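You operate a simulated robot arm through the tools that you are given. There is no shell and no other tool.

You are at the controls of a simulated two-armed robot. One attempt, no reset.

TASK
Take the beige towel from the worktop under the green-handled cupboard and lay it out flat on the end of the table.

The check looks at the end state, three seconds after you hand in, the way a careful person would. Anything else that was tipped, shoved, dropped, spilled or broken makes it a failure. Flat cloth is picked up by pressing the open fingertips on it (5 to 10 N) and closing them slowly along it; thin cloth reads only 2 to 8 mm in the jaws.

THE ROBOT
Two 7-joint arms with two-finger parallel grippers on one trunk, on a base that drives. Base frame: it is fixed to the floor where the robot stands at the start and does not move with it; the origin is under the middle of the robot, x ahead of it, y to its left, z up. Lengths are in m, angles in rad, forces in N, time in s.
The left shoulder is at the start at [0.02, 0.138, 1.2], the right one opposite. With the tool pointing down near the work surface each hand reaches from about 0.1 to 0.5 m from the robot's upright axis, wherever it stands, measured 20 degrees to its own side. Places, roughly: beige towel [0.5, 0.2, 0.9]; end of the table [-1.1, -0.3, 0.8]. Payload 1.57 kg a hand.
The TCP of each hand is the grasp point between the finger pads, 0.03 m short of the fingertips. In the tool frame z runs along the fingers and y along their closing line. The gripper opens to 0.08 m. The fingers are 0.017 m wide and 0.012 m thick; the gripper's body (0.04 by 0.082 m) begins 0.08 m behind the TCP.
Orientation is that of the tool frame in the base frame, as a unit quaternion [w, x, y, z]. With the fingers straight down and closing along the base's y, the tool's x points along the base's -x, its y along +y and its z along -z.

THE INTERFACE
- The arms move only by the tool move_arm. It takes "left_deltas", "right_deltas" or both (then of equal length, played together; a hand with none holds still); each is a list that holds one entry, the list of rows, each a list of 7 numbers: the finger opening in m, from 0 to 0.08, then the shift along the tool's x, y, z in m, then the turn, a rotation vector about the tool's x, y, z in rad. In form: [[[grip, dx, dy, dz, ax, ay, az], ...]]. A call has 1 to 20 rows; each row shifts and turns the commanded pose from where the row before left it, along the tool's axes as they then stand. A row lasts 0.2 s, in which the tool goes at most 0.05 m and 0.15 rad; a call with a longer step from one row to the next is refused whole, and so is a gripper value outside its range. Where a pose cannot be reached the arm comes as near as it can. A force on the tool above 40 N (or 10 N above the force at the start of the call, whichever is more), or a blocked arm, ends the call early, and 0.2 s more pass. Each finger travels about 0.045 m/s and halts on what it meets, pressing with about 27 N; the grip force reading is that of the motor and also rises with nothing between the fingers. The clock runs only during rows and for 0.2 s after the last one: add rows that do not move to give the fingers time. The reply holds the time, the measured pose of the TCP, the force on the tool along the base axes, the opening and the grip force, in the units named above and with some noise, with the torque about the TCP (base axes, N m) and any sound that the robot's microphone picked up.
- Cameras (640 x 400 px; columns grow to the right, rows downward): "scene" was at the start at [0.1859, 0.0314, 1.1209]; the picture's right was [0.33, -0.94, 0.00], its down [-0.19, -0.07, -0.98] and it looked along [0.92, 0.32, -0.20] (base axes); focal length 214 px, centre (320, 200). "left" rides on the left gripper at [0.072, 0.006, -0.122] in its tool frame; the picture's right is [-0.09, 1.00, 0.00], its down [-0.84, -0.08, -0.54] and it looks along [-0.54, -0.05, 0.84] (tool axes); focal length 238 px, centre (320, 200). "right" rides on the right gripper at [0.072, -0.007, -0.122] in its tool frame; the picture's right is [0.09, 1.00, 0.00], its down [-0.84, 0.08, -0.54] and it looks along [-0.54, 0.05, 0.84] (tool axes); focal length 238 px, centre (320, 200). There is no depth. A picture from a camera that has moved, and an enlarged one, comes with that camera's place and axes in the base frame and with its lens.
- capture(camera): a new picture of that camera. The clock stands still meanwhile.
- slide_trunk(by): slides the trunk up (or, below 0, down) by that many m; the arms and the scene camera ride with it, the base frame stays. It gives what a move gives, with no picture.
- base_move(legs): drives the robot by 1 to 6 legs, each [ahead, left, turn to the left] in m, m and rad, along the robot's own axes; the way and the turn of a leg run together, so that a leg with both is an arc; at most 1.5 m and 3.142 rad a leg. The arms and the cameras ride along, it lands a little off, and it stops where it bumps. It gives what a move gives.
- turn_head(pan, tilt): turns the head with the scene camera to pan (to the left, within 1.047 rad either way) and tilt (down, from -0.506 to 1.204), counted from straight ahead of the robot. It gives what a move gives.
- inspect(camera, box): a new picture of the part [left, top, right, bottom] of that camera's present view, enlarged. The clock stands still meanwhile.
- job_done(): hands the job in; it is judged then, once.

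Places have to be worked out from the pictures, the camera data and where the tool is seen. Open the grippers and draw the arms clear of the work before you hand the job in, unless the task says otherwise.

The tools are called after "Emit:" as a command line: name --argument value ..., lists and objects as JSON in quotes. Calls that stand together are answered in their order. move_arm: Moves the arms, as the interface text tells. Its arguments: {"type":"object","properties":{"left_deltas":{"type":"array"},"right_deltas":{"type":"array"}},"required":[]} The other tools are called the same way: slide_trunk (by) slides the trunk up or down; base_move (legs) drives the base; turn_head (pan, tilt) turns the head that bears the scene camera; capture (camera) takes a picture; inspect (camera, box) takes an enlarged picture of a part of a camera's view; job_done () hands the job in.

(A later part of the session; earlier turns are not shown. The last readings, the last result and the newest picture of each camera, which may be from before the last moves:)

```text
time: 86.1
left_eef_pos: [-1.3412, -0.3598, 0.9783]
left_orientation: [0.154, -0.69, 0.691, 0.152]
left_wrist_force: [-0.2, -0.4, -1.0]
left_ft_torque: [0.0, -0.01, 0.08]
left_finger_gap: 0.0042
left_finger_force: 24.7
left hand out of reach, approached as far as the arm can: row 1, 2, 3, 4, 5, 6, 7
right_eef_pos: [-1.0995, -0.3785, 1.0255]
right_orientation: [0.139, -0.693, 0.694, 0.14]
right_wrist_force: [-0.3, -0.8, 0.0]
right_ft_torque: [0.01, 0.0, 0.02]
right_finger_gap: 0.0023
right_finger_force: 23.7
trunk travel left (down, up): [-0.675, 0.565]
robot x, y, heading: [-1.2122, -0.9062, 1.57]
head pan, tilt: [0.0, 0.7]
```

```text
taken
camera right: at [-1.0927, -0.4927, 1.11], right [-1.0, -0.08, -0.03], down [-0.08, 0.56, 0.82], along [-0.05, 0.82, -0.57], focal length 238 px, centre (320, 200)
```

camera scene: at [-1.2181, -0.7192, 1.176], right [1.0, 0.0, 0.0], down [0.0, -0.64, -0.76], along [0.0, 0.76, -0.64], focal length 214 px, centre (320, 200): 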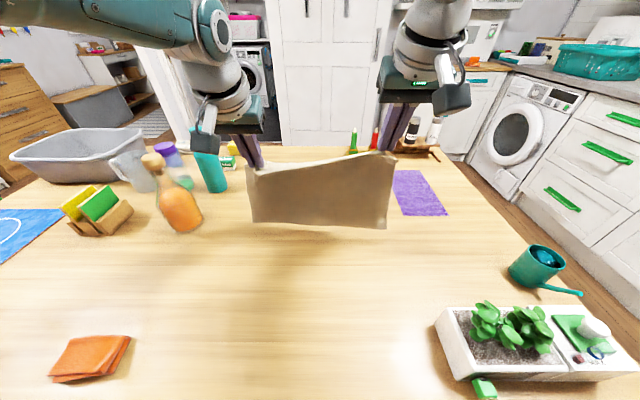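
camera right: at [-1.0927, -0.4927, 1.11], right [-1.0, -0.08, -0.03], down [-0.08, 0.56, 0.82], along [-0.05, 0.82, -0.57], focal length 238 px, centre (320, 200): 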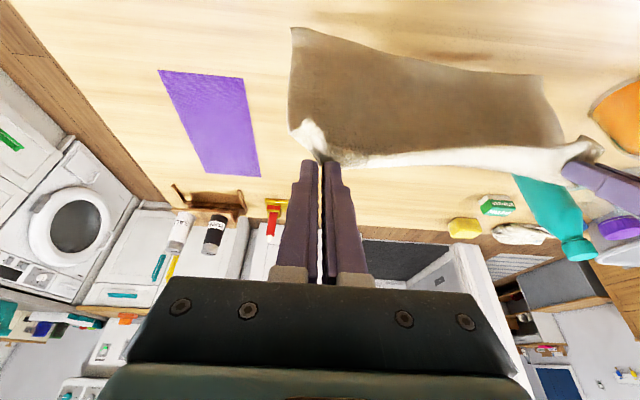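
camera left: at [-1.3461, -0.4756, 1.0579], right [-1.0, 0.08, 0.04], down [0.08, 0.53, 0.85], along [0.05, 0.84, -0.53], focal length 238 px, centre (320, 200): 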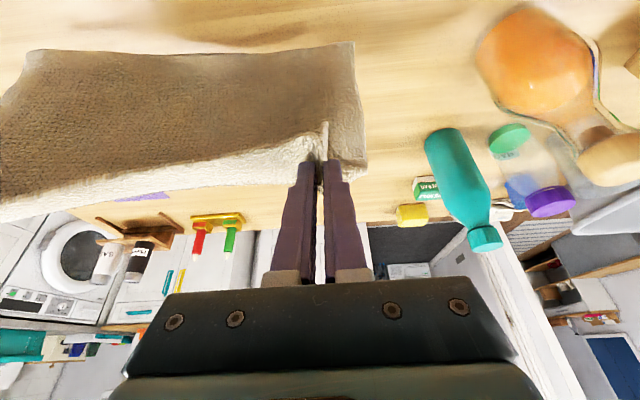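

Free again and hanging flat. The left arm sits near a limit, so I draw both hands back a few centimetres to equal y, raise the left slightly and reduce tilt to 0.3 rad for comfortable reach.

Emit:
move_arm --left_deltas '[[[0, 0.0092, 0.001, -0.0098, 0, 0.034, 0], [0, 0.0092, 0.001, -0.0098, 0, 0.034, 0], [0, 0.0092, 0.001, -0.0098, 0, 0.034, 0], [0, 0.0092, 0.001, -0.0098, 0, 0.034, 0], [0, 0, 0, 0, 0, 0, 0], [0, 0, 0, 0, 0, 0, 0]]]' --right_deltas '[[[0, 0.00725, 0, -0.0031, 0, 0.025, 0], [0, 0.00725, 0, -0.0031, 0, 0.025, 0], [0, 0.00725, 0, -0.0031, 0, 0.025, 0], [0, 0.00725, 0, -0.0031, 0, 0.025, 0], [0, 0, 0, 0, 0, 0, 0], [0, 0, 0, 0, 0, 0, 0]]]'

```text
time: 87.5
left_eef_pos: [-1.3456, -0.4065, 1.0018]
left_orientation: [-0.092, 0.702, -0.701, -0.091]
left_wrist_force: [0.8, -0.3, -0.5]
left_ft_torque: [-0.02, -0.02, 0.08]
left_finger_gap: 0.0039
left_finger_force: 24.9
right_eef_pos: [-1.1007, -0.4115, 1.0249]
right_orientation: [0.105, -0.699, 0.699, 0.105]
right_wrist_force: [0.2, -0.1, 0.9]
right_ft_torque: [-0.02, 0.01, 0.02]
right_finger_gap: 0.0026
right_finger_force: 23.6
trunk travel left (down, up): [-0.675, 0.565]
robot x, y, heading: [-1.216, -0.9019, 1.573]
head pan, tilt: [0.0, 0.7]
```

Both arms are now in a comfortable pose with reach to spare. I creep the base 6 cm ahead so the hands sit further over the table.

Emit:
base_move --legs '[[0.06, 0, 0]]'

Emit:
capture --camera "scene"

Emit:
capture --camera "left"

Emit:
capture --camera "right"

```text
time: 88.4
left_eef_pos: [-1.3456, -0.3453, 1.0017]
left_orientation: [0.093, -0.7, 0.702, 0.091]
left_wrist_force: [1.1, 1.5, 0.5]
left_ft_torque: [0.0, -0.01, 0.06]
left_finger_gap: 0.0041
left_finger_force: 24.7
right_eef_pos: [-1.1005, -0.3517, 1.0255]
right_orientation: [0.105, -0.698, 0.7, 0.106]
right_wrist_force: [-0.6, -0.2, -0.2]
right_ft_torque: [0.0, 0.0, 0.06]
right_finger_gap: 0.0027
right_finger_force: 23.9
trunk travel left (down, up): [-0.675, 0.565]
robot x, y, heading: [-1.2162, -0.8463, 1.566]
head pan, tilt: [0.0, 0.7]
```

```text
taken
camera scene: at [-1.2177, -0.6603, 1.176], right [1.0, 0.0, 0.0], down [0.0, -0.64, -0.77], along [0.0, 0.77, -0.64], focal length 214 px, centre (320, 200)
```

scene: 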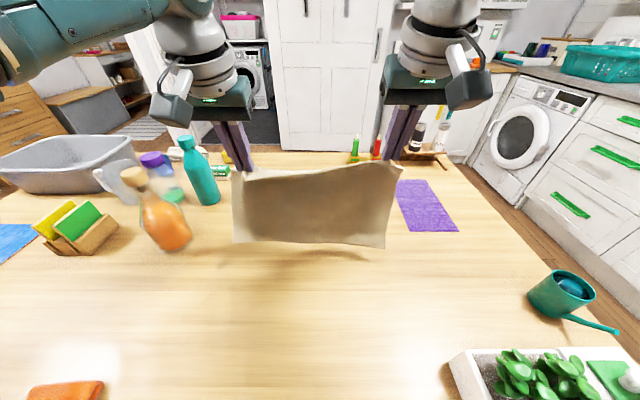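

```text
taken
camera left: at [-1.3491, -0.4468, 1.1013], right [-1.0, 0.09, 0.02], down [0.08, 0.67, 0.74], along [0.05, 0.74, -0.67], focal length 238 px, centre (320, 200)
```

left: 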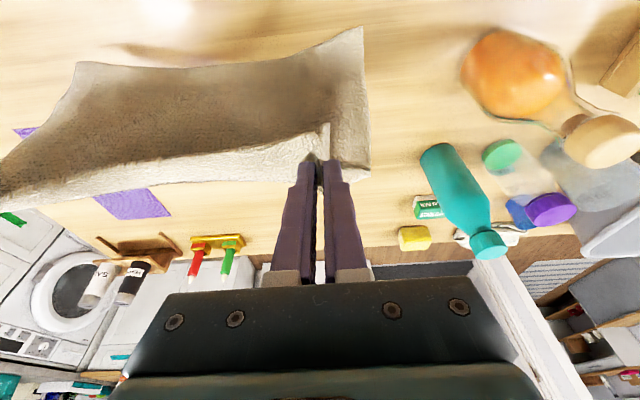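

```text
taken
camera right: at [-1.0926, -0.4561, 1.1215], right [-1.0, -0.09, -0.03], down [-0.07, 0.64, 0.76], along [-0.05, 0.76, -0.64], focal length 238 px, centre (320, 200)
```

right: 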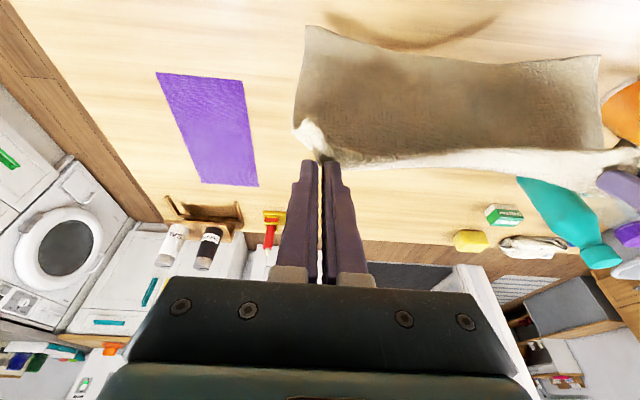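

The free edge now hangs level at z≈0.82, about 7 cm above the table. I creep 4 cm more and then check with the head where my right elbow is relative to the planter.

Emit:
base_move --legs '[[0.04, 0, 0]]'

Emit:
turn_head --pan -1.0 --tilt 0.6

Emit:
capture --camera "scene"

```text
time: 89.3
left_eef_pos: [-1.345, -0.3061, 1.0019]
left_orientation: [0.092, -0.701, 0.701, 0.092]
left_wrist_force: [-0.1, 0.5, 0.3]
left_ft_torque: [0.03, -0.02, 0.06]
left_finger_gap: 0.004
left_finger_force: 25.1
right_eef_pos: [-1.1014, -0.3125, 1.0248]
right_orientation: [0.104, -0.699, 0.7, 0.106]
right_wrist_force: [-0.2, -0.4, -0.5]
right_ft_torque: [0.05, 0.0, 0.05]
right_finger_gap: 0.0025
right_finger_force: 24.6
trunk travel left (down, up): [-0.675, 0.565]
robot x, y, heading: [-1.2151, -0.8051, 1.572]
head pan, tilt: [0.0, 0.7]
```

```text
time: 90.6
left_eef_pos: [-1.3444, -0.3048, 1.0022]
left_orientation: [-0.093, 0.701, -0.701, -0.092]
left_wrist_force: [1.0, -0.6, 0.3]
left_ft_torque: [0.03, -0.01, 0.08]
left_finger_gap: 0.004
left_finger_force: 24.6
right_eef_pos: [-1.1008, -0.311, 1.0245]
right_orientation: [0.105, -0.699, 0.7, 0.105]
right_wrist_force: [-0.7, -0.9, 0.0]
right_ft_torque: [-0.02, -0.01, 0.03]
right_finger_gap: 0.0024
right_finger_force: 24.2
trunk travel left (down, up): [-0.675, 0.565]
robot x, y, heading: [-1.2157, -0.8013, 1.57]
head pan, tilt: [-1.0, 0.6]
```

```text
taken
camera scene: at [-1.1435, -0.6568, 1.1846], right [0.54, -0.84, 0.0], down [-0.48, -0.31, -0.83], along [0.69, 0.45, -0.56], focal length 214 px, centre (320, 200)
```

scene: 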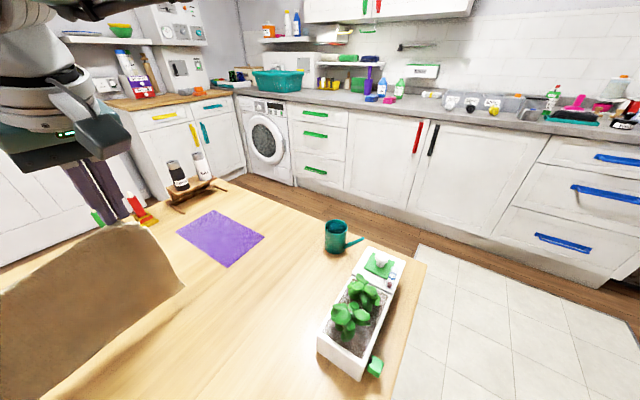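

My right elbow is well above the planter (out of view above the camera), so the lay-down motion is safe. I return the head and lower the trunk 5.5 cm so the free edge is ~1.5 cm above the table.

Emit:
turn_head --pan 0.0 --tilt 0.8

Emit:
slide_trunk --by -0.055

Emit:
capture --camera "scene"

Emit:
capture --camera "left"

Emit:
capture --camera "right"

```text
time: 91.8
left_eef_pos: [-1.3438, -0.3061, 1.0028]
left_orientation: [0.093, -0.701, 0.702, 0.091]
left_wrist_force: [0.4, 0.1, 0.0]
left_ft_torque: [0.01, 0.0, 0.05]
left_finger_gap: 0.0041
left_finger_force: 24.8
right_eef_pos: [-1.1001, -0.3124, 1.0261]
right_orientation: [0.105, -0.699, 0.699, 0.106]
right_wrist_force: [-0.4, 0.5, 1.0]
right_ft_torque: [0.02, -0.01, -0.01]
right_finger_gap: 0.0022
right_finger_force: 23.8
trunk travel left (down, up): [-0.675, 0.565]
robot x, y, heading: [-1.2165, -0.8046, 1.568]
head pan, tilt: [0.0, 0.799]
```

```text
time: 92.8
left_eef_pos: [-1.3447, -0.3045, 0.9478]
left_orientation: [0.092, -0.7, 0.702, 0.091]
left_wrist_force: [-0.4, 0.5, 0.1]
left_ft_torque: [0.0, -0.02, 0.04]
left_finger_gap: 0.0041
left_finger_force: 24.5
right_eef_pos: [-1.1007, -0.3112, 0.9701]
right_orientation: [0.105, -0.699, 0.7, 0.106]
right_wrist_force: [0.1, -0.6, -0.3]
right_ft_torque: [0.01, -0.01, 0.04]
right_finger_gap: 0.0024
right_finger_force: 24.1
trunk travel left (down, up): [-0.62, 0.62]
robot x, y, heading: [-1.2144, -0.8031, 1.567]
head pan, tilt: [0.0, 0.799]
```

```text
taken
camera scene: at [-1.2177, -0.6237, 1.1128], right [1.0, 0.0, 0.0], down [0.0, -0.72, -0.7], along [0.0, 0.7, -0.72], focal length 214 px, centre (320, 200)
```

scene: 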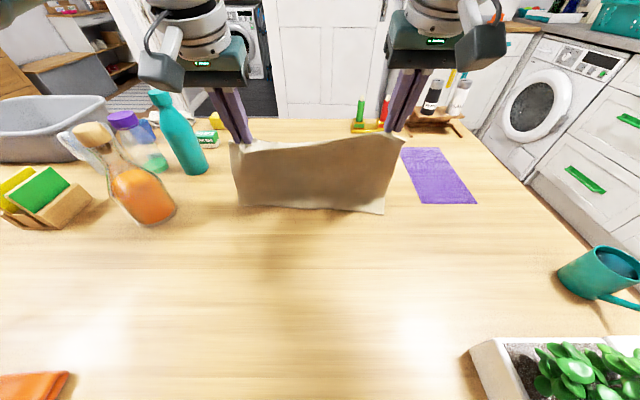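

```text
taken
camera left: at [-1.3493, -0.406, 1.0462], right [-1.0, 0.09, 0.02], down [0.08, 0.67, 0.74], along [0.05, 0.74, -0.67], focal length 238 px, centre (320, 200)
```

left: 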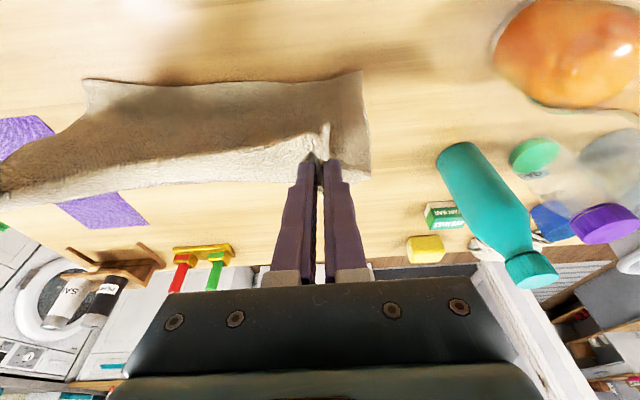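

```text
taken
camera right: at [-1.0928, -0.4153, 1.0664], right [-1.0, -0.09, -0.03], down [-0.08, 0.64, 0.76], along [-0.05, 0.76, -0.64], focal length 238 px, centre (320, 200)
```

right: 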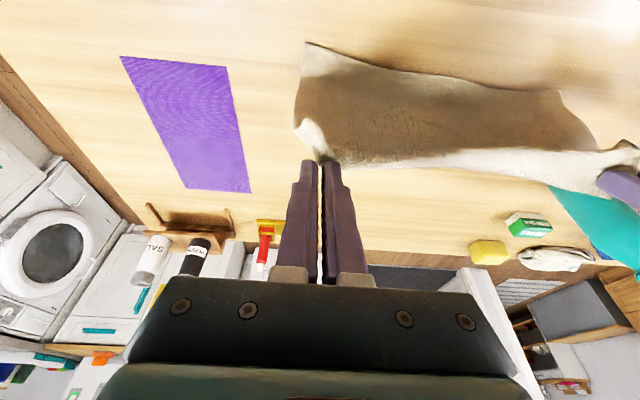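

The free edge just touches the table at y≈−0.30 with the cloth hanging vertically, exactly the right start. I now draw both hands back and down along the arc, first three rows, then check.

Emit:
move_arm --left_deltas '[[[0, 0.0311, 0, 0.0, 0, 0, 0], [0, 0.0431, 0, 0.0061, 0, 0, 0], [0, 0.0451, 0, 0.0139, 0, 0, 0]]]' --right_deltas '[[[0, 0.0311, 0, -0.0013, 0, 0, 0], [0, 0.0435, 0, 0.0054, 0, 0, 0], [0, 0.0462, 0, 0.014, 0, 0, 0]]]'

Emit:
capture --camera "scene"

Emit:
capture --left "left" --camera "left"

```text
time: 93.6
left_eef_pos: [-1.3482, -0.4174, 0.8931]
left_orientation: [0.092, -0.701, 0.701, 0.092]
left_wrist_force: [1.6, 0.1, -0.4]
left_ft_torque: [-0.04, -0.05, 0.07]
left_finger_gap: 0.0039
left_finger_force: 24.7
right_eef_pos: [-1.1005, -0.4222, 0.9136]
right_orientation: [0.105, -0.698, 0.701, 0.105]
right_wrist_force: [-0.6, -0.1, 0.2]
right_ft_torque: [0.01, 0.03, 0.07]
right_finger_gap: 0.0025
right_finger_force: 23.6
trunk travel left (down, up): [-0.62, 0.62]
robot x, y, heading: [-1.2148, -0.8055, 1.568]
head pan, tilt: [0.0, 0.799]
```

```text
taken
camera scene: at [-1.2178, -0.6244, 1.1127], right [1.0, 0.0, 0.0], down [0.0, -0.72, -0.7], along [0.0, 0.7, -0.72], focal length 214 px, centre (320, 200)
```

scene: 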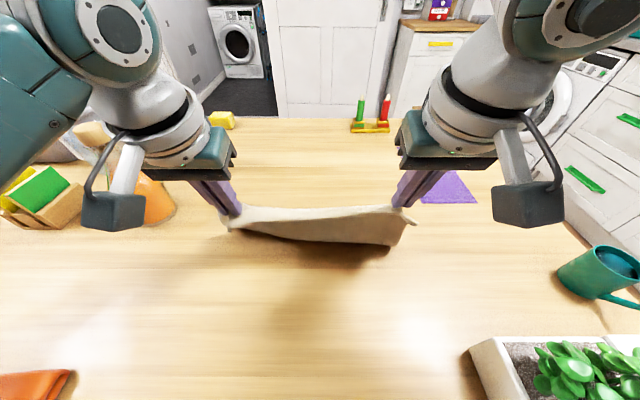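

```text
taken
camera left: at [-1.3529, -0.5178, 0.9924], right [-1.0, 0.09, 0.02], down [0.08, 0.67, 0.74], along [0.05, 0.74, -0.67], focal length 238 px, centre (320, 200)
```

left: 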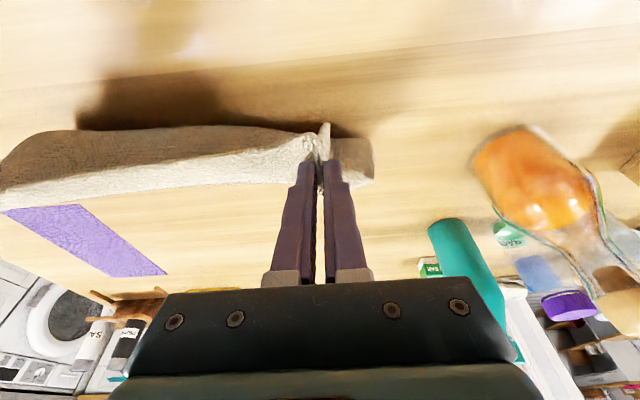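

The cloth now slopes forward from the hands to its far edge at y≈−0.30, as intended. I continue the arc down to just above the table.

Emit:
move_arm --left_deltas '[[[0, 0.0423, 0, 0.0229, 0, 0, 0], [0, 0.0324, 0, 0.0245, 0, 0, 0], [0, 0.0214, 0, 0.0222, 0, 0, 0], [0, 0, 0, 0, 0, 0, 0]]]' --right_deltas '[[[0, 0.0428, 0, 0.0234, 0, 0, 0], [0, 0.0383, 0, 0.0258, 0, 0, 0], [0, 0.0291, 0, 0.0266, 0, 0, 0], [0, 0, 0, 0, 0, 0, 0]]]'

Emit:
capture --camera "scene"

Emit:
capture --camera "left"

Emit:
capture --camera "right"

```text
time: 94.6
left_eef_pos: [-1.3454, -0.4919, 0.8052]
left_orientation: [-0.091, 0.701, -0.701, -0.092]
left_wrist_force: [0.3, -0.7, 0.8]
left_ft_torque: [0.02, -0.03, 0.07]
left_finger_gap: 0.0041
left_finger_force: 24.2
right_eef_pos: [-1.1015, -0.5063, 0.8137]
right_orientation: [0.105, -0.698, 0.7, 0.106]
right_wrist_force: [-0.1, -1.1, -0.3]
right_ft_torque: [0.01, 0.02, 0.04]
right_finger_gap: 0.0022
right_finger_force: 23.8
trunk travel left (down, up): [-0.62, 0.62]
robot x, y, heading: [-1.2145, -0.8052, 1.566]
head pan, tilt: [0.0, 0.799]
```

```text
taken
camera scene: at [-1.2177, -0.6238, 1.1128], right [1.0, 0.0, 0.0], down [0.0, -0.72, -0.7], along [0.0, 0.7, -0.72], focal length 214 px, centre (320, 200)
```

scene: 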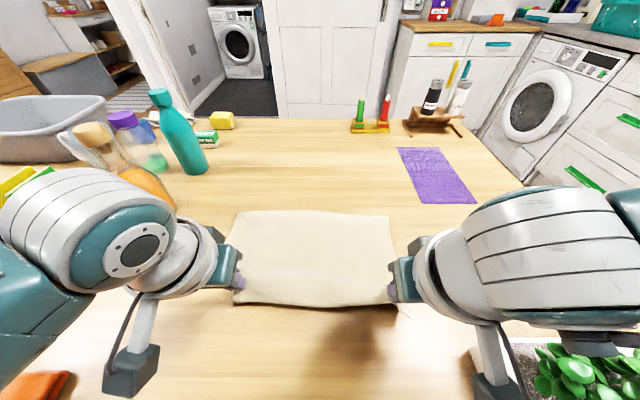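

```text
taken
camera left: at [-1.3504, -0.5928, 0.9042], right [-1.0, 0.09, 0.02], down [0.08, 0.67, 0.74], along [0.05, 0.74, -0.67], focal length 238 px, centre (320, 200)
```

left: 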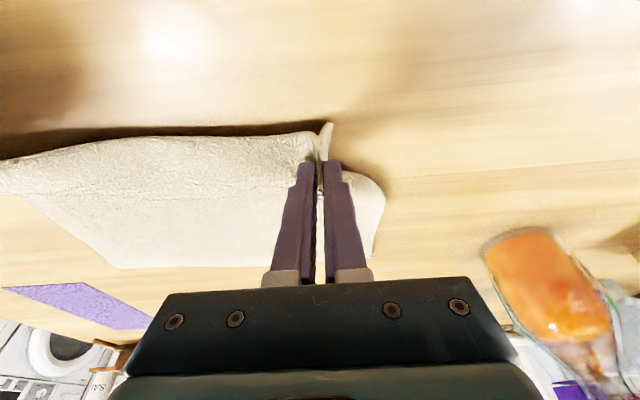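

```text
taken
camera right: at [-1.095, -0.6105, 0.9084], right [-1.0, -0.09, -0.03], down [-0.07, 0.64, 0.76], along [-0.05, 0.76, -0.64], focal length 238 px, centre (320, 200)
```

right: 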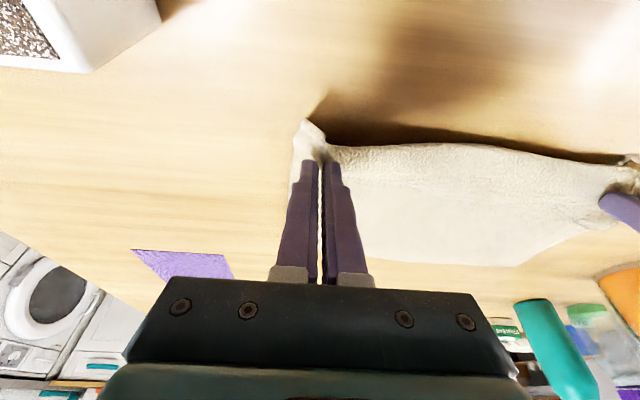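

The towel is lying out nicely, far edge straight at y≈−0.32, near edge still held a few cm up. Before the last few centimetres I check the gap between my right forearm and the planter.

Emit:
turn_head --pan -0.8 --tilt 0.8

Emit:
capture --camera "scene"

```text
time: 95.7
left_eef_pos: [-1.3448, -0.4918, 0.8055]
left_orientation: [0.093, -0.701, 0.701, 0.091]
left_wrist_force: [-1.4, 0.9, 0.3]
left_ft_torque: [0.04, -0.03, 0.06]
left_finger_gap: 0.0041
left_finger_force: 24.5
right_eef_pos: [-1.1025, -0.5064, 0.8127]
right_orientation: [0.105, -0.699, 0.7, 0.106]
right_wrist_force: [-0.5, -0.5, -0.3]
right_ft_torque: [-0.05, -0.03, 0.07]
right_finger_gap: 0.0022
right_finger_force: 24.1
trunk travel left (down, up): [-0.62, 0.62]
robot x, y, heading: [-1.218, -0.8037, 1.564]
head pan, tilt: [-0.799, 0.799]
```

```text
taken
camera scene: at [-1.16, -0.6483, 1.1128], right [0.7, -0.72, 0.0], down [-0.51, -0.5, -0.7], along [0.5, 0.49, -0.72], focal length 214 px, centre (320, 200)
```

scene: 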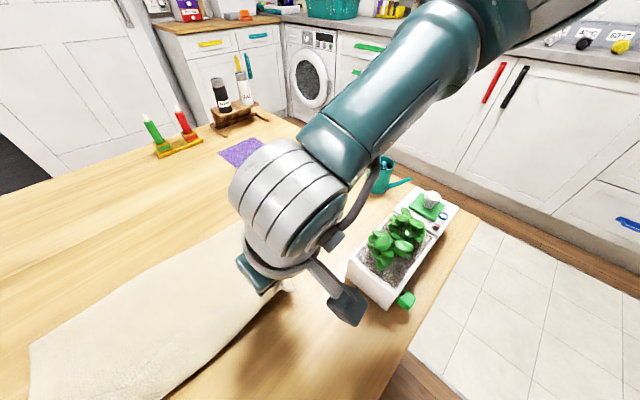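

The forearm rises well above the planter and the wrist has clearance. I lower the last bit while drawing back slightly (12 mm left, 25 mm right) to keep the cloth smooth.

Emit:
move_arm --left_deltas '[[[0, 0.0052, 0, 0.0038, 0, 0, 0], [0, 0.0052, 0, 0.0038, 0, 0, 0], [0, 0.0052, 0, 0.0038, 0, 0, 0], [0, 0, 0, 0, 0, 0, 0]]]' --right_deltas '[[[0, 0.0101, 0, 0.0045, 0, 0, 0], [0, 0.0101, 0, 0.0045, 0, 0, 0], [0, 0.0101, 0, 0.0045, 0, 0, 0], [0, 0, 0, 0, 0, 0, 0]]]'

Emit:
turn_head --pan 0.0 --tilt 1.0

Emit:
capture --camera "scene"

Emit:
capture --camera "left"

Emit:
capture --camera "right"

```text
time: 96.7
left_eef_pos: [-1.3461, -0.5032, 0.7902]
left_orientation: [0.093, -0.701, 0.701, 0.091]
left_wrist_force: [-0.4, 0.0, -0.1]
left_ft_torque: [0.03, -0.01, 0.06]
left_finger_gap: 0.0039
left_finger_force: 25.1
right_eef_pos: [-1.1006, -0.5304, 0.7907]
right_orientation: [0.104, -0.699, 0.7, 0.106]
right_wrist_force: [0.2, -0.1, 0.1]
right_ft_torque: [0.01, 0.01, 0.05]
right_finger_gap: 0.0023
right_finger_force: 24.5
trunk travel left (down, up): [-0.62, 0.62]
robot x, y, heading: [-1.218, -0.8016, 1.571]
head pan, tilt: [-0.799, 0.799]
```

```text
time: 97.9
left_eef_pos: [-1.3455, -0.5038, 0.7889]
left_orientation: [0.093, -0.701, 0.701, 0.091]
left_wrist_force: [-0.6, -0.4, 0.0]
left_ft_torque: [0.0, 0.0, 0.04]
left_finger_gap: 0.0041
left_finger_force: 24.9
right_eef_pos: [-1.1012, -0.5301, 0.7908]
right_orientation: [0.105, -0.699, 0.7, 0.105]
right_wrist_force: [-0.9, 0.6, -0.7]
right_ft_torque: [0.0, -0.01, 0.06]
right_finger_gap: 0.0026
right_finger_force: 23.8
trunk travel left (down, up): [-0.62, 0.62]
robot x, y, heading: [-1.215, -0.8029, 1.574]
head pan, tilt: [0.0, 1.0]
```

```text
taken
camera scene: at [-1.2177, -0.6348, 1.0976], right [1.0, 0.0, 0.0], down [0.0, -0.84, -0.54], along [0.0, 0.54, -0.84], focal length 214 px, centre (320, 200)
```

scene: 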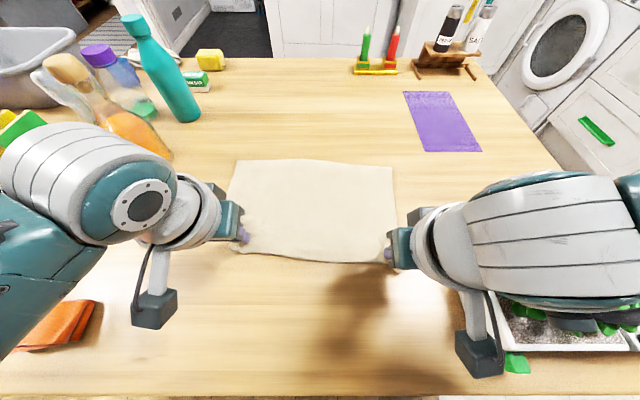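

```text
taken
camera left: at [-1.3503, -0.6034, 0.8889], right [-1.0, 0.09, 0.02], down [0.08, 0.67, 0.74], along [0.05, 0.74, -0.67], focal length 238 px, centre (320, 200)
```

left: 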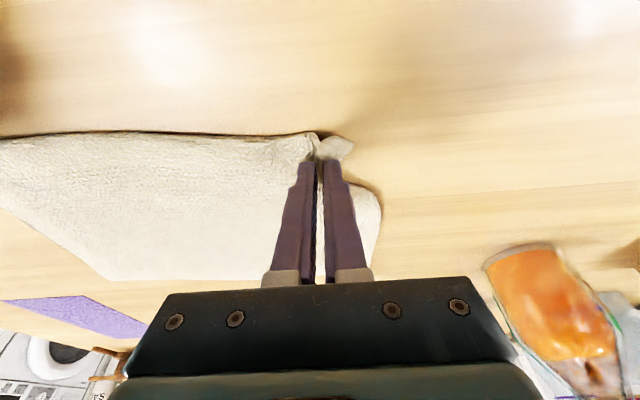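

```text
taken
camera right: at [-1.094, -0.6341, 0.8868], right [-1.0, -0.09, -0.03], down [-0.07, 0.64, 0.76], along [-0.05, 0.76, -0.64], focal length 238 px, centre (320, 200)
```

right: 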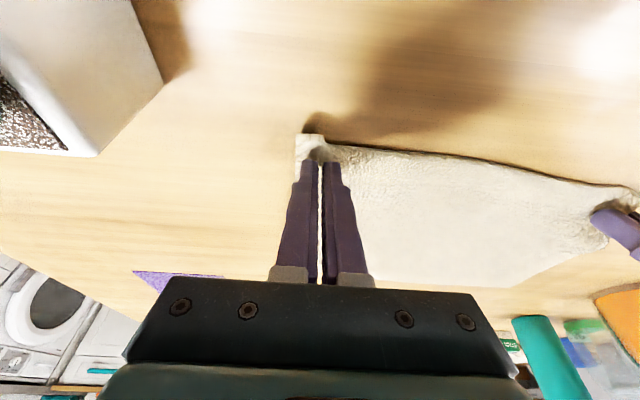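

The towel lies flat with its far edge straight; only the two pinched corners remain. I zoom on the right side to verify the clearance between arm and plants.

Emit:
inspect --camera "scene" --box '[420, 220, 640, 400]'

Emit:
inspect --camera "scene" --box '[190, 130, 430, 290]'

```text
2.22 times, centred on (530, 310) of scene
camera zoom: at [-1.2177, -0.6348, 1.0976], right [1.0, 0.0, 0.0], down [0.0, -0.84, -0.54], along [0.0, 0.54, -0.84], focal length 477 px, centre (-147, -44)
```

zoom: 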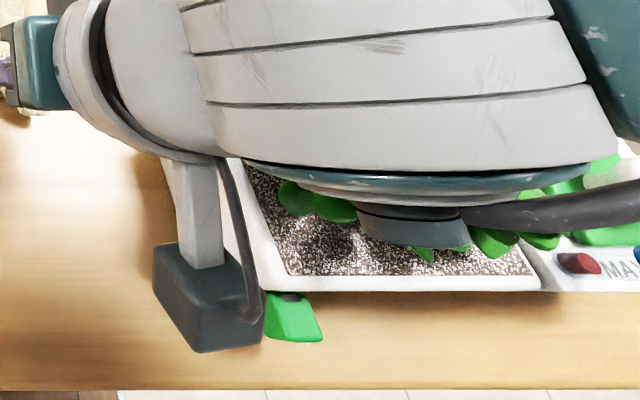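

```text
2.50 times, centred on (310, 210) of scene
camera zoom: at [-1.2177, -0.6348, 1.0976], right [1.0, 0.0, 0.0], down [0.0, -0.84, -0.54], along [0.0, 0.54, -0.84], focal length 536 px, centre (345, 175)
```

zoom: 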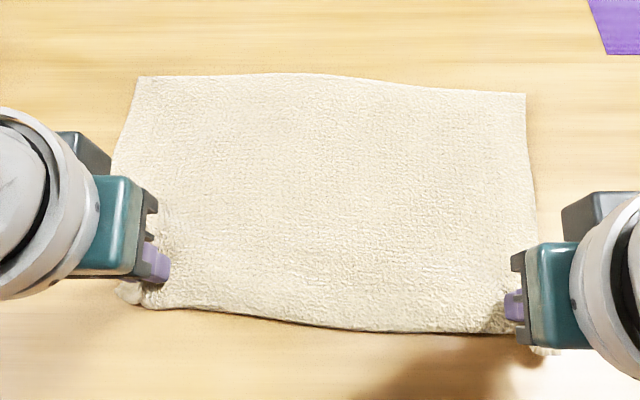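

The arm clears the plants, and the towel is flat except at the pinched near corners. I lower both hands gently until the fingertips press on the table, so that opening them spreads the folds back out.

Emit:
move_arm --left_deltas '[[[0, 0.0005, 0, 0.0019, 0, 0, 0], [0, 0.0003, 0, 0.001, 0, 0, 0], [0, 0, 0, 0, 0, 0, 0]]]' --right_deltas '[[[0, 0.0006, 0, 0.0019, 0, 0, 0], [0, 0.0006, 0, 0.0019, 0, 0, 0], [0, 0, 0, 0, 0, 0, 0]]]'

```text
time: 98.7
left_eef_pos: [-1.3438, -0.503, 0.7869]
left_orientation: [0.091, -0.701, 0.701, 0.092]
left_wrist_force: [-0.9, 0.4, 1.9]
left_ft_torque: [0.02, 0.0, 0.06]
left_finger_gap: 0.0041
left_finger_force: 24.7
right_eef_pos: [-1.1011, -0.5294, 0.7875]
right_orientation: [0.105, -0.699, 0.699, 0.107]
right_wrist_force: [1.2, -0.4, 5.6]
right_ft_torque: [-0.02, 0.0, 0.03]
right_finger_gap: 0.0022
right_finger_force: 23.9
trunk travel left (down, up): [-0.62, 0.62]
robot x, y, heading: [-1.2162, -0.8063, 1.568]
head pan, tilt: [0.0, 1.0]
```

The right presses 5.6 N, the left 1.9 N. I press the left 1 mm more and then open both hands slowly in place.

Emit:
move_arm --left_deltas '[[[0, 0.0003, 0, 0.001, 0, 0, 0], [0.003, 0, 0, 0, 0, 0, 0], [0.006, 0, 0, 0, 0, 0, 0], [0.009, 0, 0, 0, 0, 0, 0], [0.012, 0, 0, 0, 0, 0, 0], [0.016, 0, 0, 0, 0, 0, 0], [0.02, 0, 0, 0, 0, 0, 0], [0.024, 0, 0, 0, 0, 0, 0], [0.028, 0, 0, 0, 0, 0, 0], [0.032, 0, 0, 0, 0, 0, 0], [0.036, 0, 0, 0, 0, 0, 0], [0.04, 0, 0, 0, 0, 0, 0], [0.04, 0, 0, 0, 0, 0, 0]]]' --right_deltas '[[[0, 0, 0, 0, 0, 0, 0], [0.003, 0, 0, 0, 0, 0, 0], [0.006, 0, 0, 0, 0, 0, 0], [0.009, 0, 0, 0, 0, 0, 0], [0.012, 0, 0, 0, 0, 0, 0], [0.016, 0, 0, 0, 0, 0, 0], [0.02, 0, 0, 0, 0, 0, 0], [0.024, 0, 0, 0, 0, 0, 0], [0.028, 0, 0, 0, 0, 0, 0], [0.032, 0, 0, 0, 0, 0, 0], [0.036, 0, 0, 0, 0, 0, 0], [0.04, 0, 0, 0, 0, 0, 0], [0.04, 0, 0, 0, 0, 0, 0]]]'

Emit:
capture --camera "left"

Emit:
capture --camera "right"

Emit:
inspect --camera "scene" --box '[190, 130, 430, 290]'

```text
time: 101.5
left_eef_pos: [-1.3445, -0.5015, 0.7851]
left_orientation: [-0.092, 0.701, -0.701, -0.092]
left_wrist_force: [0.2, 0.7, 0.9]
left_ft_torque: [-0.03, -0.01, 0.01]
left_finger_gap: 0.039
left_finger_force: 0.0
right_eef_pos: [-1.1007, -0.5301, 0.7866]
right_orientation: [0.104, -0.699, 0.699, 0.106]
right_wrist_force: [0.1, 0.8, -0.1]
right_ft_torque: [0.03, -0.01, 0.0]
right_finger_gap: 0.0398
right_finger_force: 0.1
trunk travel left (down, up): [-0.62, 0.62]
robot x, y, heading: [-1.2179, -0.8052, 1.571]
head pan, tilt: [0.0, 1.0]
```

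```text
taken
camera left: at [-1.3495, -0.6033, 0.8843], right [-1.0, 0.09, 0.02], down [0.08, 0.67, 0.74], along [0.05, 0.74, -0.67], focal length 238 px, centre (320, 200)
```

left: 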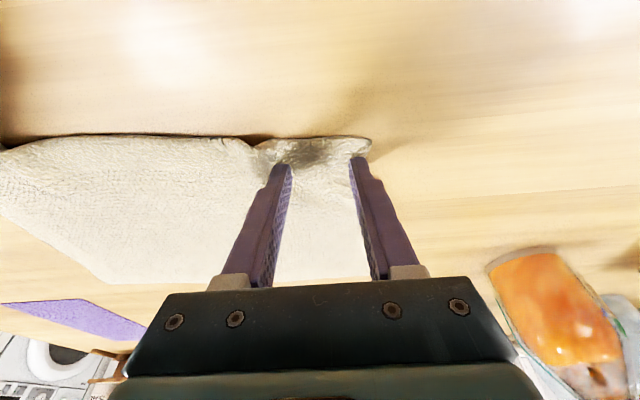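

```text
taken
camera right: at [-1.0941, -0.6339, 0.8827], right [-1.0, -0.09, -0.03], down [-0.07, 0.64, 0.76], along [-0.05, 0.76, -0.64], focal length 238 px, centre (320, 200)
```

right: 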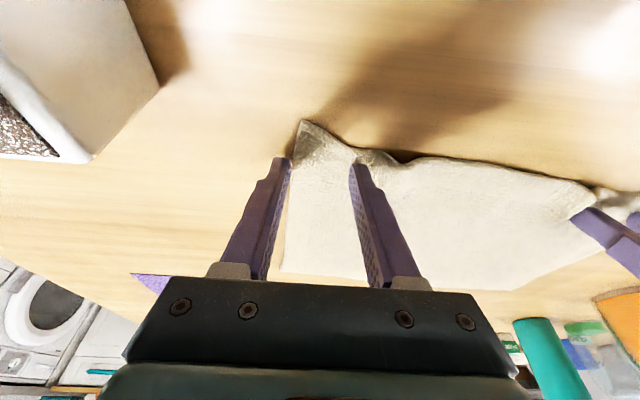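

```text
2.50 times, centred on (310, 210) of scene
camera zoom: at [-1.2178, -0.6348, 1.0976], right [1.0, 0.0, 0.0], down [0.0, -0.84, -0.54], along [0.0, 0.54, -0.84], focal length 536 px, centre (345, 175)
```

zoom: 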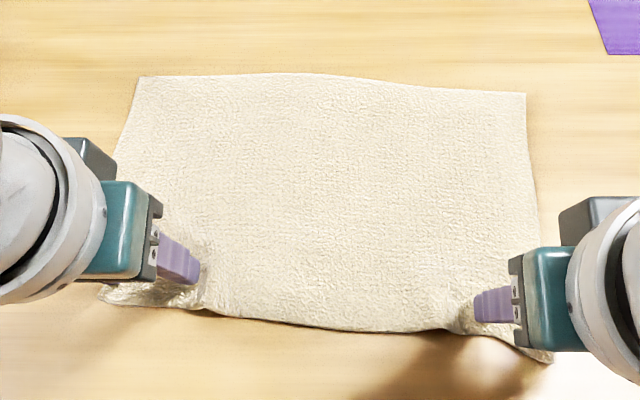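

Both folds have opened and the cloth spread out. I lift both hands straight up slowly and then look at how the near corners lie.

Emit:
move_arm --left_deltas '[[[0.04, -0.0013, 0, -0.0048, 0, 0, 0], [0.042, -0.0026, 0, -0.0097, 0, 0, 0], [0.042, -0.0026, 0, -0.0097, 0, 0, 0], [0.042, -0.0052, 0, -0.0193, 0, 0, 0], [0.042, -0.0077, 0, -0.029, 0, 0, 0], [0.042, -0.0077, 0, -0.029, 0, 0, 0], [0.042, 0, 0, 0, 0, 0, 0]]]' --right_deltas '[[[0.04, -0.0015, 0, -0.0048, 0, 0, 0], [0.042, -0.003, 0, -0.0096, 0, 0, 0], [0.042, -0.003, 0, -0.0096, 0, 0, 0], [0.042, -0.0059, 0, -0.0191, 0, 0, 0], [0.042, -0.0089, 0, -0.0287, 0, 0, 0], [0.042, -0.0089, 0, -0.0287, 0, 0, 0], [0.042, 0, 0, 0, 0, 0, 0]]]'

Emit:
capture --camera "scene"

Emit:
capture --camera "left"

Emit:
capture --camera "right"

```text
time: 103.1
left_eef_pos: [-1.3473, -0.5009, 0.8892]
left_orientation: [0.092, -0.701, 0.701, 0.091]
left_wrist_force: [-0.4, -0.5, 0.2]
left_ft_torque: [0.02, -0.01, 0.0]
left_finger_gap: 0.0421
left_finger_force: 0.2
right_eef_pos: [-1.0994, -0.5285, 0.8932]
right_orientation: [-0.105, 0.699, -0.699, -0.106]
right_wrist_force: [0.0, -0.3, -0.1]
right_ft_torque: [0.01, 0.01, 0.01]
right_finger_gap: 0.0419
right_finger_force: 0.1
trunk travel left (down, up): [-0.62, 0.62]
robot x, y, heading: [-1.2177, -0.8038, 1.564]
head pan, tilt: [0.0, 1.0]
```

```text
taken
camera scene: at [-1.2178, -0.6348, 1.0976], right [1.0, 0.0, 0.0], down [0.0, -0.84, -0.54], along [0.0, 0.54, -0.84], focal length 214 px, centre (320, 200)
```

scene: 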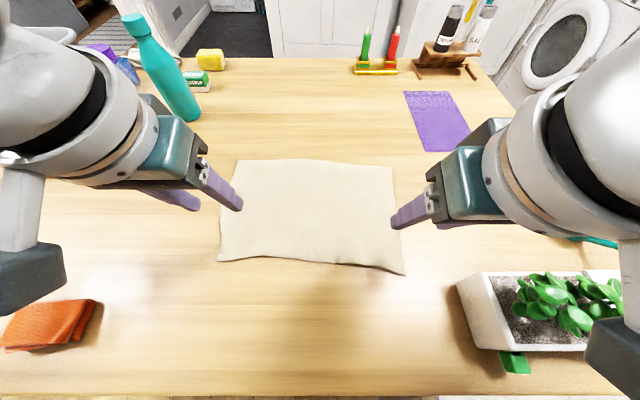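

```text
taken
camera left: at [-1.352, -0.6013, 0.9884], right [-1.0, 0.09, 0.02], down [0.08, 0.67, 0.74], along [0.05, 0.74, -0.67], focal length 238 px, centre (320, 200)
```

left: 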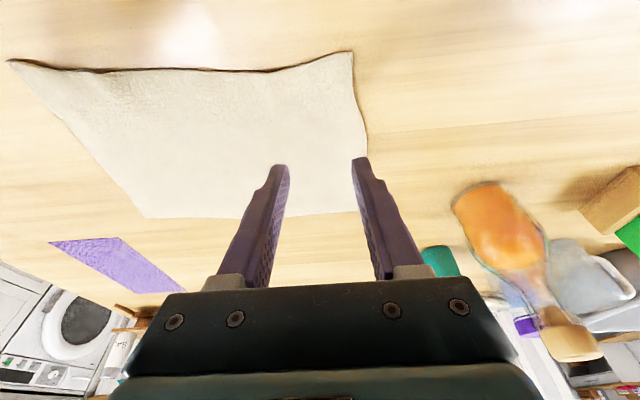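

```text
taken
camera right: at [-1.0922, -0.6332, 0.9894], right [-1.0, -0.09, -0.03], down [-0.07, 0.64, 0.76], along [-0.05, 0.76, -0.64], focal length 238 px, centre (320, 200)
```

right: 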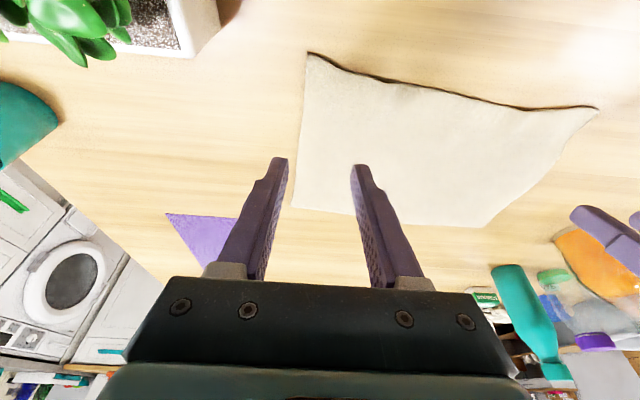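

The towel is fully spread with all four corners visible at about (−1.40, −0.31), (−1.065, −0.33), (−1.085, −0.55), (−1.38, −0.53), and nothing else has moved. I zoom in to judge remaining ripples along the near edge.

Emit:
inspect --camera "scene" --box '[200, 140, 425, 290]'

Emit:
inspect --camera "left" --box '[0, 30, 400, 230]'

Emit:
inspect --camera "right" --box '[260, 30, 620, 240]'

```text
2.67 times, centred on (312, 215) of scene
camera zoom: at [-1.2178, -0.6348, 1.0976], right [1.0, 0.0, 0.0], down [0.0, -0.84, -0.54], along [0.0, 0.54, -0.84], focal length 572 px, centre (340, 160)
```

zoom: 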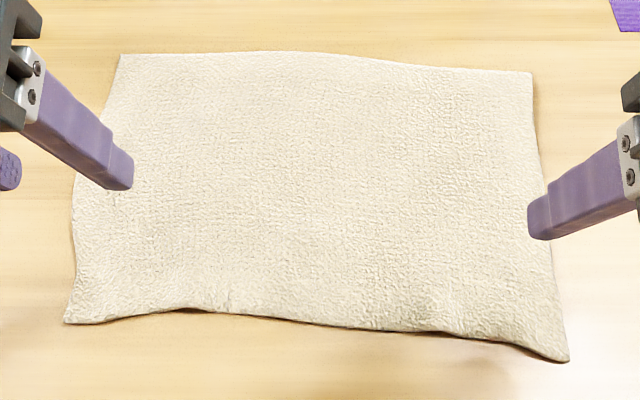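

```text
1.60 times, centred on (200, 130) of left
camera zoom: at [-1.352, -0.6013, 0.9884], right [-1.0, 0.09, 0.02], down [0.08, 0.67, 0.74], along [0.05, 0.74, -0.67], focal length 381 px, centre (512, 312)
```

zoom: 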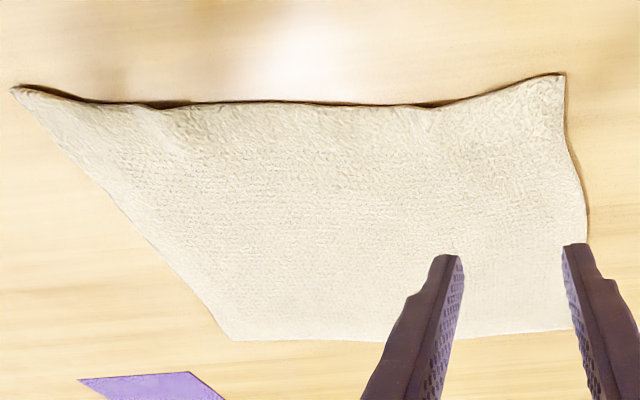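

```text
1.78 times, centred on (440, 135) of right
camera zoom: at [-1.0922, -0.6332, 0.9894], right [-1.0, -0.09, -0.03], down [-0.07, 0.64, 0.76], along [-0.05, 0.76, -0.64], focal length 424 px, centre (107, 316)
```

zoom: 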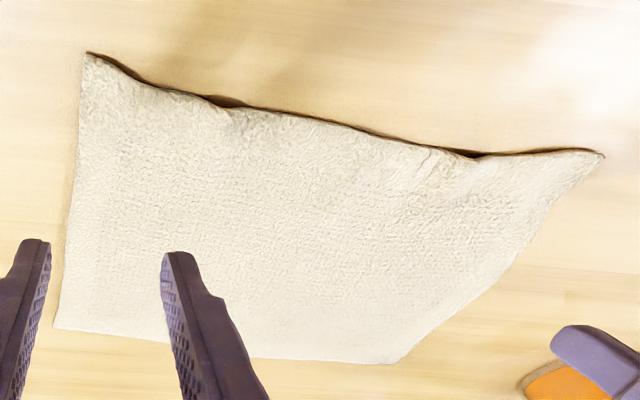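

The towel is flat apart from two small ripples along the near edge, which is about 3 cm short of full width. I'll smooth them: close both grippers, come down near the two near corners, press lightly and draw outward about 14 mm.

Emit:
move_arm --left_deltas '[[[0.02, 0.0213, 0.005, -0.0057, 0, 0, 0], [0.0, 0, 0, 0, 0, 0, 0], [0.0, 0, 0, 0, 0, 0, 0], [0.0, 0.0063, 0, 0.0237, 0, 0, 0], [0.0, 0.0063, 0, 0.0237, 0, 0, 0], [0.0, 0.0063, 0, 0.0237, 0, 0, 0], [0.0, 0.0044, 0, 0.0166, 0, 0, 0], [0.0, 0, 0, 0, 0, 0, 0]]]' --right_deltas '[[[0.02, 0.0148, 0.016, -0.0046, 0, 0, 0], [0.0, 0, 0, 0, 0, 0, 0], [0.0, 0, 0, 0, 0, 0, 0], [0.0, 0.0075, 0, 0.0241, 0, 0, 0], [0.0, 0.0075, 0, 0.0241, 0, 0, 0], [0.0, 0.0075, 0, 0.0241, 0, 0, 0], [0.0, 0.0052, 0, 0.0169, 0, 0, 0], [0.0, 0, 0, 0, 0, 0, 0]]]'

Emit:
capture --camera "left"

Emit:
capture --camera "right"

```text
time: 104.9
left_eef_pos: [-1.3495, -0.5257, 0.801]
left_orientation: [0.092, -0.701, 0.702, 0.091]
left_wrist_force: [-0.7, -0.3, 1.3]
left_ft_torque: [-0.01, 0.01, 0.0]
left_finger_gap: 0.0
left_finger_force: 20.5
right_eef_pos: [-1.1148, -0.5466, 0.7981]
right_orientation: [-0.105, 0.699, -0.699, -0.106]
right_wrist_force: [-0.3, -0.4, -0.9]
right_ft_torque: [0.01, 0.03, -0.03]
right_finger_gap: 0.0
right_finger_force: 21.3
trunk travel left (down, up): [-0.62, 0.62]
robot x, y, heading: [-1.2144, -0.8059, 1.568]
head pan, tilt: [0.0, 1.0]
```

```text
taken
camera left: at [-1.3553, -0.6255, 0.8993], right [-1.0, 0.09, 0.02], down [0.08, 0.67, 0.74], along [0.05, 0.74, -0.67], focal length 238 px, centre (320, 200)
```

left: 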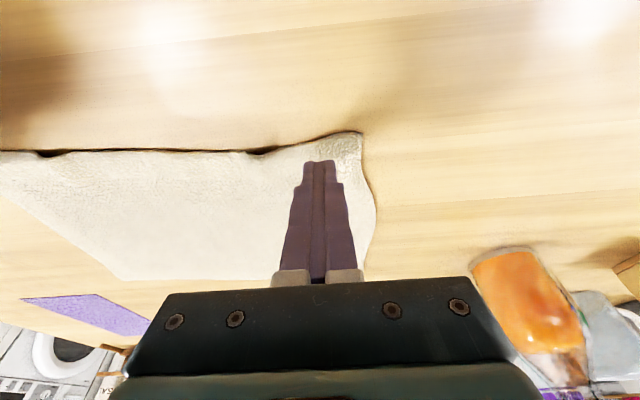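

```text
taken
camera right: at [-1.1083, -0.6503, 0.8943], right [-1.0, -0.09, -0.03], down [-0.08, 0.64, 0.76], along [-0.05, 0.76, -0.64], focal length 238 px, centre (320, 200)
```

right: 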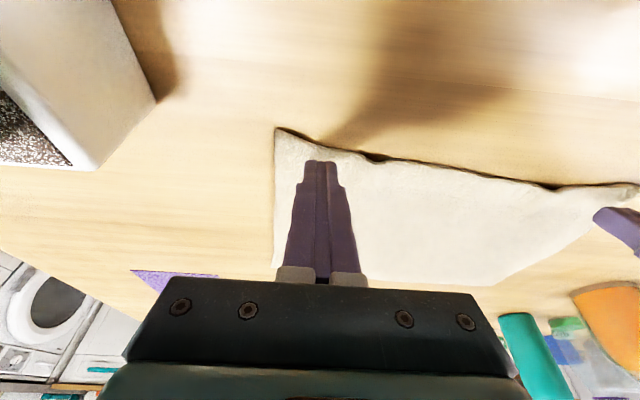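

Both closed fingertips hover about 1 cm above the cloth near the corners. I lower them in small steps to a light press.

Emit:
move_arm --left_deltas '[[[0, 0.0013, 0, 0.0048, 0, 0, 0], [0, 0.001, 0, 0.0039, 0, 0, 0], [0, 0.0008, 0, 0.0029, 0, 0, 0], [0, 0.0005, 0, 0.0019, 0, 0, 0], [0, 0, 0, 0, 0, 0, 0]]]' --right_deltas '[[[0, 0.0012, 0, 0.0038, 0, 0, 0], [0, 0.0009, 0, 0.0029, 0, 0, 0], [0, 0.0006, 0, 0.0019, 0, 0, 0], [0, 0.0006, 0, 0.0019, 0, 0, 0], [0, 0, 0, 0, 0, 0, 0]]]'

```text
time: 106.1
left_eef_pos: [-1.3495, -0.5244, 0.7857]
left_orientation: [0.093, -0.7, 0.702, 0.091]
left_wrist_force: [-0.7, 0.2, 0.5]
left_ft_torque: [0.01, 0.01, 0.07]
left_finger_gap: 0.0002
left_finger_force: 21.3
right_eef_pos: [-1.1173, -0.5453, 0.7891]
right_orientation: [0.105, -0.699, 0.7, 0.106]
right_wrist_force: [0.4, 0.4, -0.3]
right_ft_torque: [0.0, 0.01, 0.0]
right_finger_gap: 0.0
right_finger_force: 21.7
trunk travel left (down, up): [-0.62, 0.62]
robot x, y, heading: [-1.2141, -0.8046, 1.571]
head pan, tilt: [0.0, 1.0]
```

No clear contact yet (L 0.786, R 0.789). I continue in 1–1.5 mm steps.

Emit:
move_arm --left_deltas '[[[0, 0.0003, 0, 0.001, 0, 0, 0], [0, 0.0003, 0, 0.001, 0, 0, 0], [0, 0, 0, 0, 0, 0, 0]]]' --right_deltas '[[[0, 0.0006, 0, 0.0019, 0, 0, 0], [0, 0.0006, 0, 0.0019, 0, 0, 0], [0, 0, 0, 0, 0, 0, 0]]]'

```text
time: 106.9
left_eef_pos: [-1.3512, -0.5241, 0.7829]
left_orientation: [-0.093, 0.701, -0.701, -0.092]
left_wrist_force: [-1.8, 0.8, 6.3]
left_ft_torque: [-0.02, 0.04, -0.04]
left_finger_gap: 0.0
left_finger_force: 21.3
right_eef_pos: [-1.1175, -0.5434, 0.7845]
right_orientation: [0.105, -0.699, 0.7, 0.106]
right_wrist_force: [0.9, -0.2, 4.2]
right_ft_torque: [-0.06, -0.01, -0.02]
right_finger_gap: 0.0
right_finger_force: 21.0
trunk travel left (down, up): [-0.62, 0.62]
robot x, y, heading: [-1.2132, -0.8055, 1.57]
head pan, tilt: [0.0, 1.0]
```

Light contact on both (6.3 N and 4.2 N). I drag outward 14 mm on each side, slightly toward me, to pull the ripples out.

Emit:
move_arm --left_deltas '[[[0, 0.0005, 0.003, 0, 0, 0, 0], [0, 0.0005, 0.003, 0, 0, 0, 0], [0, 0.0005, 0.003, 0, 0, 0, 0], [0, 0.0005, 0.003, 0, 0, 0, 0], [0, 0, 0.002, 0, 0, 0, 0], [0, 0, 0, 0, 0, 0, 0]]]' --right_deltas '[[[0, 0.0006, -0.003, 0.0006, 0, 0, 0], [0, 0.0005, -0.003, 0, 0, 0, 0], [0, 0.0005, -0.003, 0, 0, 0, 0], [0, 0.0005, -0.003, 0, 0, 0, 0], [0, 0, -0.002, 0, 0, 0, 0], [0, 0, 0, 0, 0, 0, 0]]]'

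Emit:
inspect --camera "scene" --box '[190, 130, 430, 290]'

Emit:
capture --camera "right"

Emit:
capture --camera "left"

```text
time: 108.3
left_eef_pos: [-1.3639, -0.5264, 0.7844]
left_orientation: [-0.092, 0.701, -0.701, -0.092]
left_wrist_force: [2.6, 0.0, 5.5]
left_ft_torque: [0.0, -0.08, 0.0]
left_finger_gap: 0.0
left_finger_force: 20.6
right_eef_pos: [-1.1029, -0.5469, 0.7836]
right_orientation: [0.104, -0.698, 0.7, 0.107]
right_wrist_force: [-4.0, 0.2, 13.2]
right_ft_torque: [0.04, 0.15, 0.01]
right_finger_gap: 0.0
right_finger_force: 21.8
trunk travel left (down, up): [-0.62, 0.62]
robot x, y, heading: [-1.2168, -0.8022, 1.572]
head pan, tilt: [0.0, 1.0]
```

```text
2.50 times, centred on (310, 210) of scene
camera zoom: at [-1.218, -0.634, 1.0979], right [1.0, 0.0, 0.0], down [0.0, -0.84, -0.54], along [0.0, 0.54, -0.84], focal length 536 px, centre (345, 175)
```

zoom: 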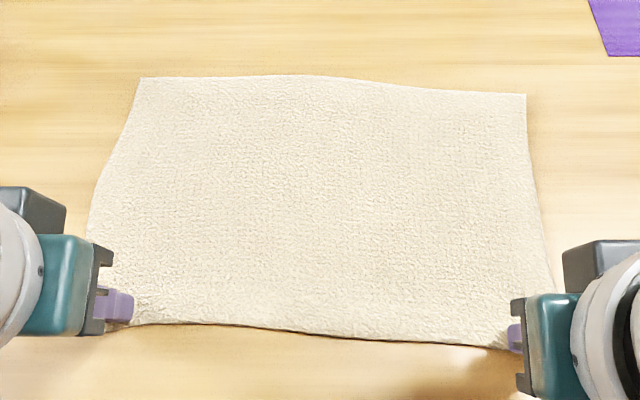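

```text
taken
camera right: at [-1.0954, -0.6509, 0.8794], right [-1.0, -0.09, -0.02], down [-0.07, 0.64, 0.77], along [-0.05, 0.76, -0.64], focal length 238 px, centre (320, 200)
```

right: 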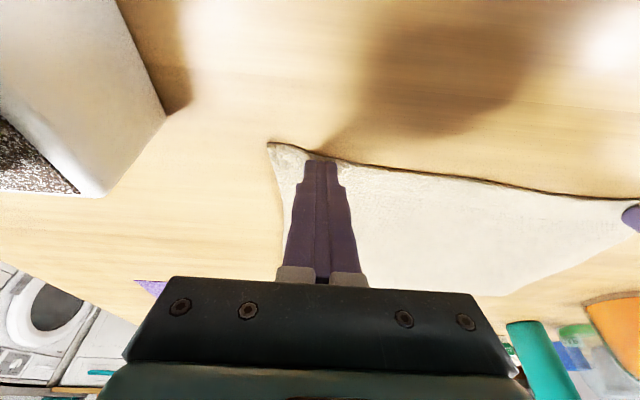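

```text
taken
camera left: at [-1.3688, -0.6268, 0.883], right [-1.0, 0.09, 0.02], down [0.08, 0.67, 0.74], along [0.05, 0.74, -0.67], focal length 238 px, centre (320, 200)
```

left: 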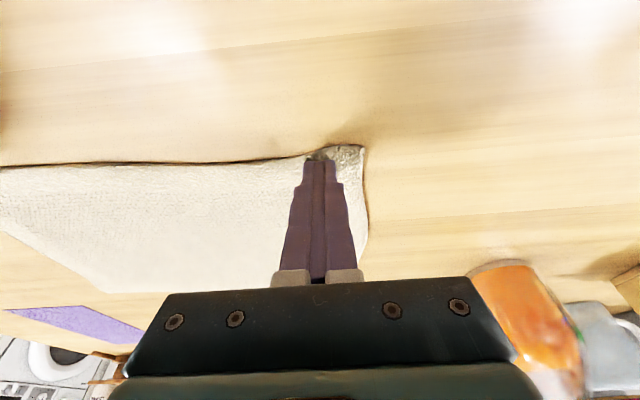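

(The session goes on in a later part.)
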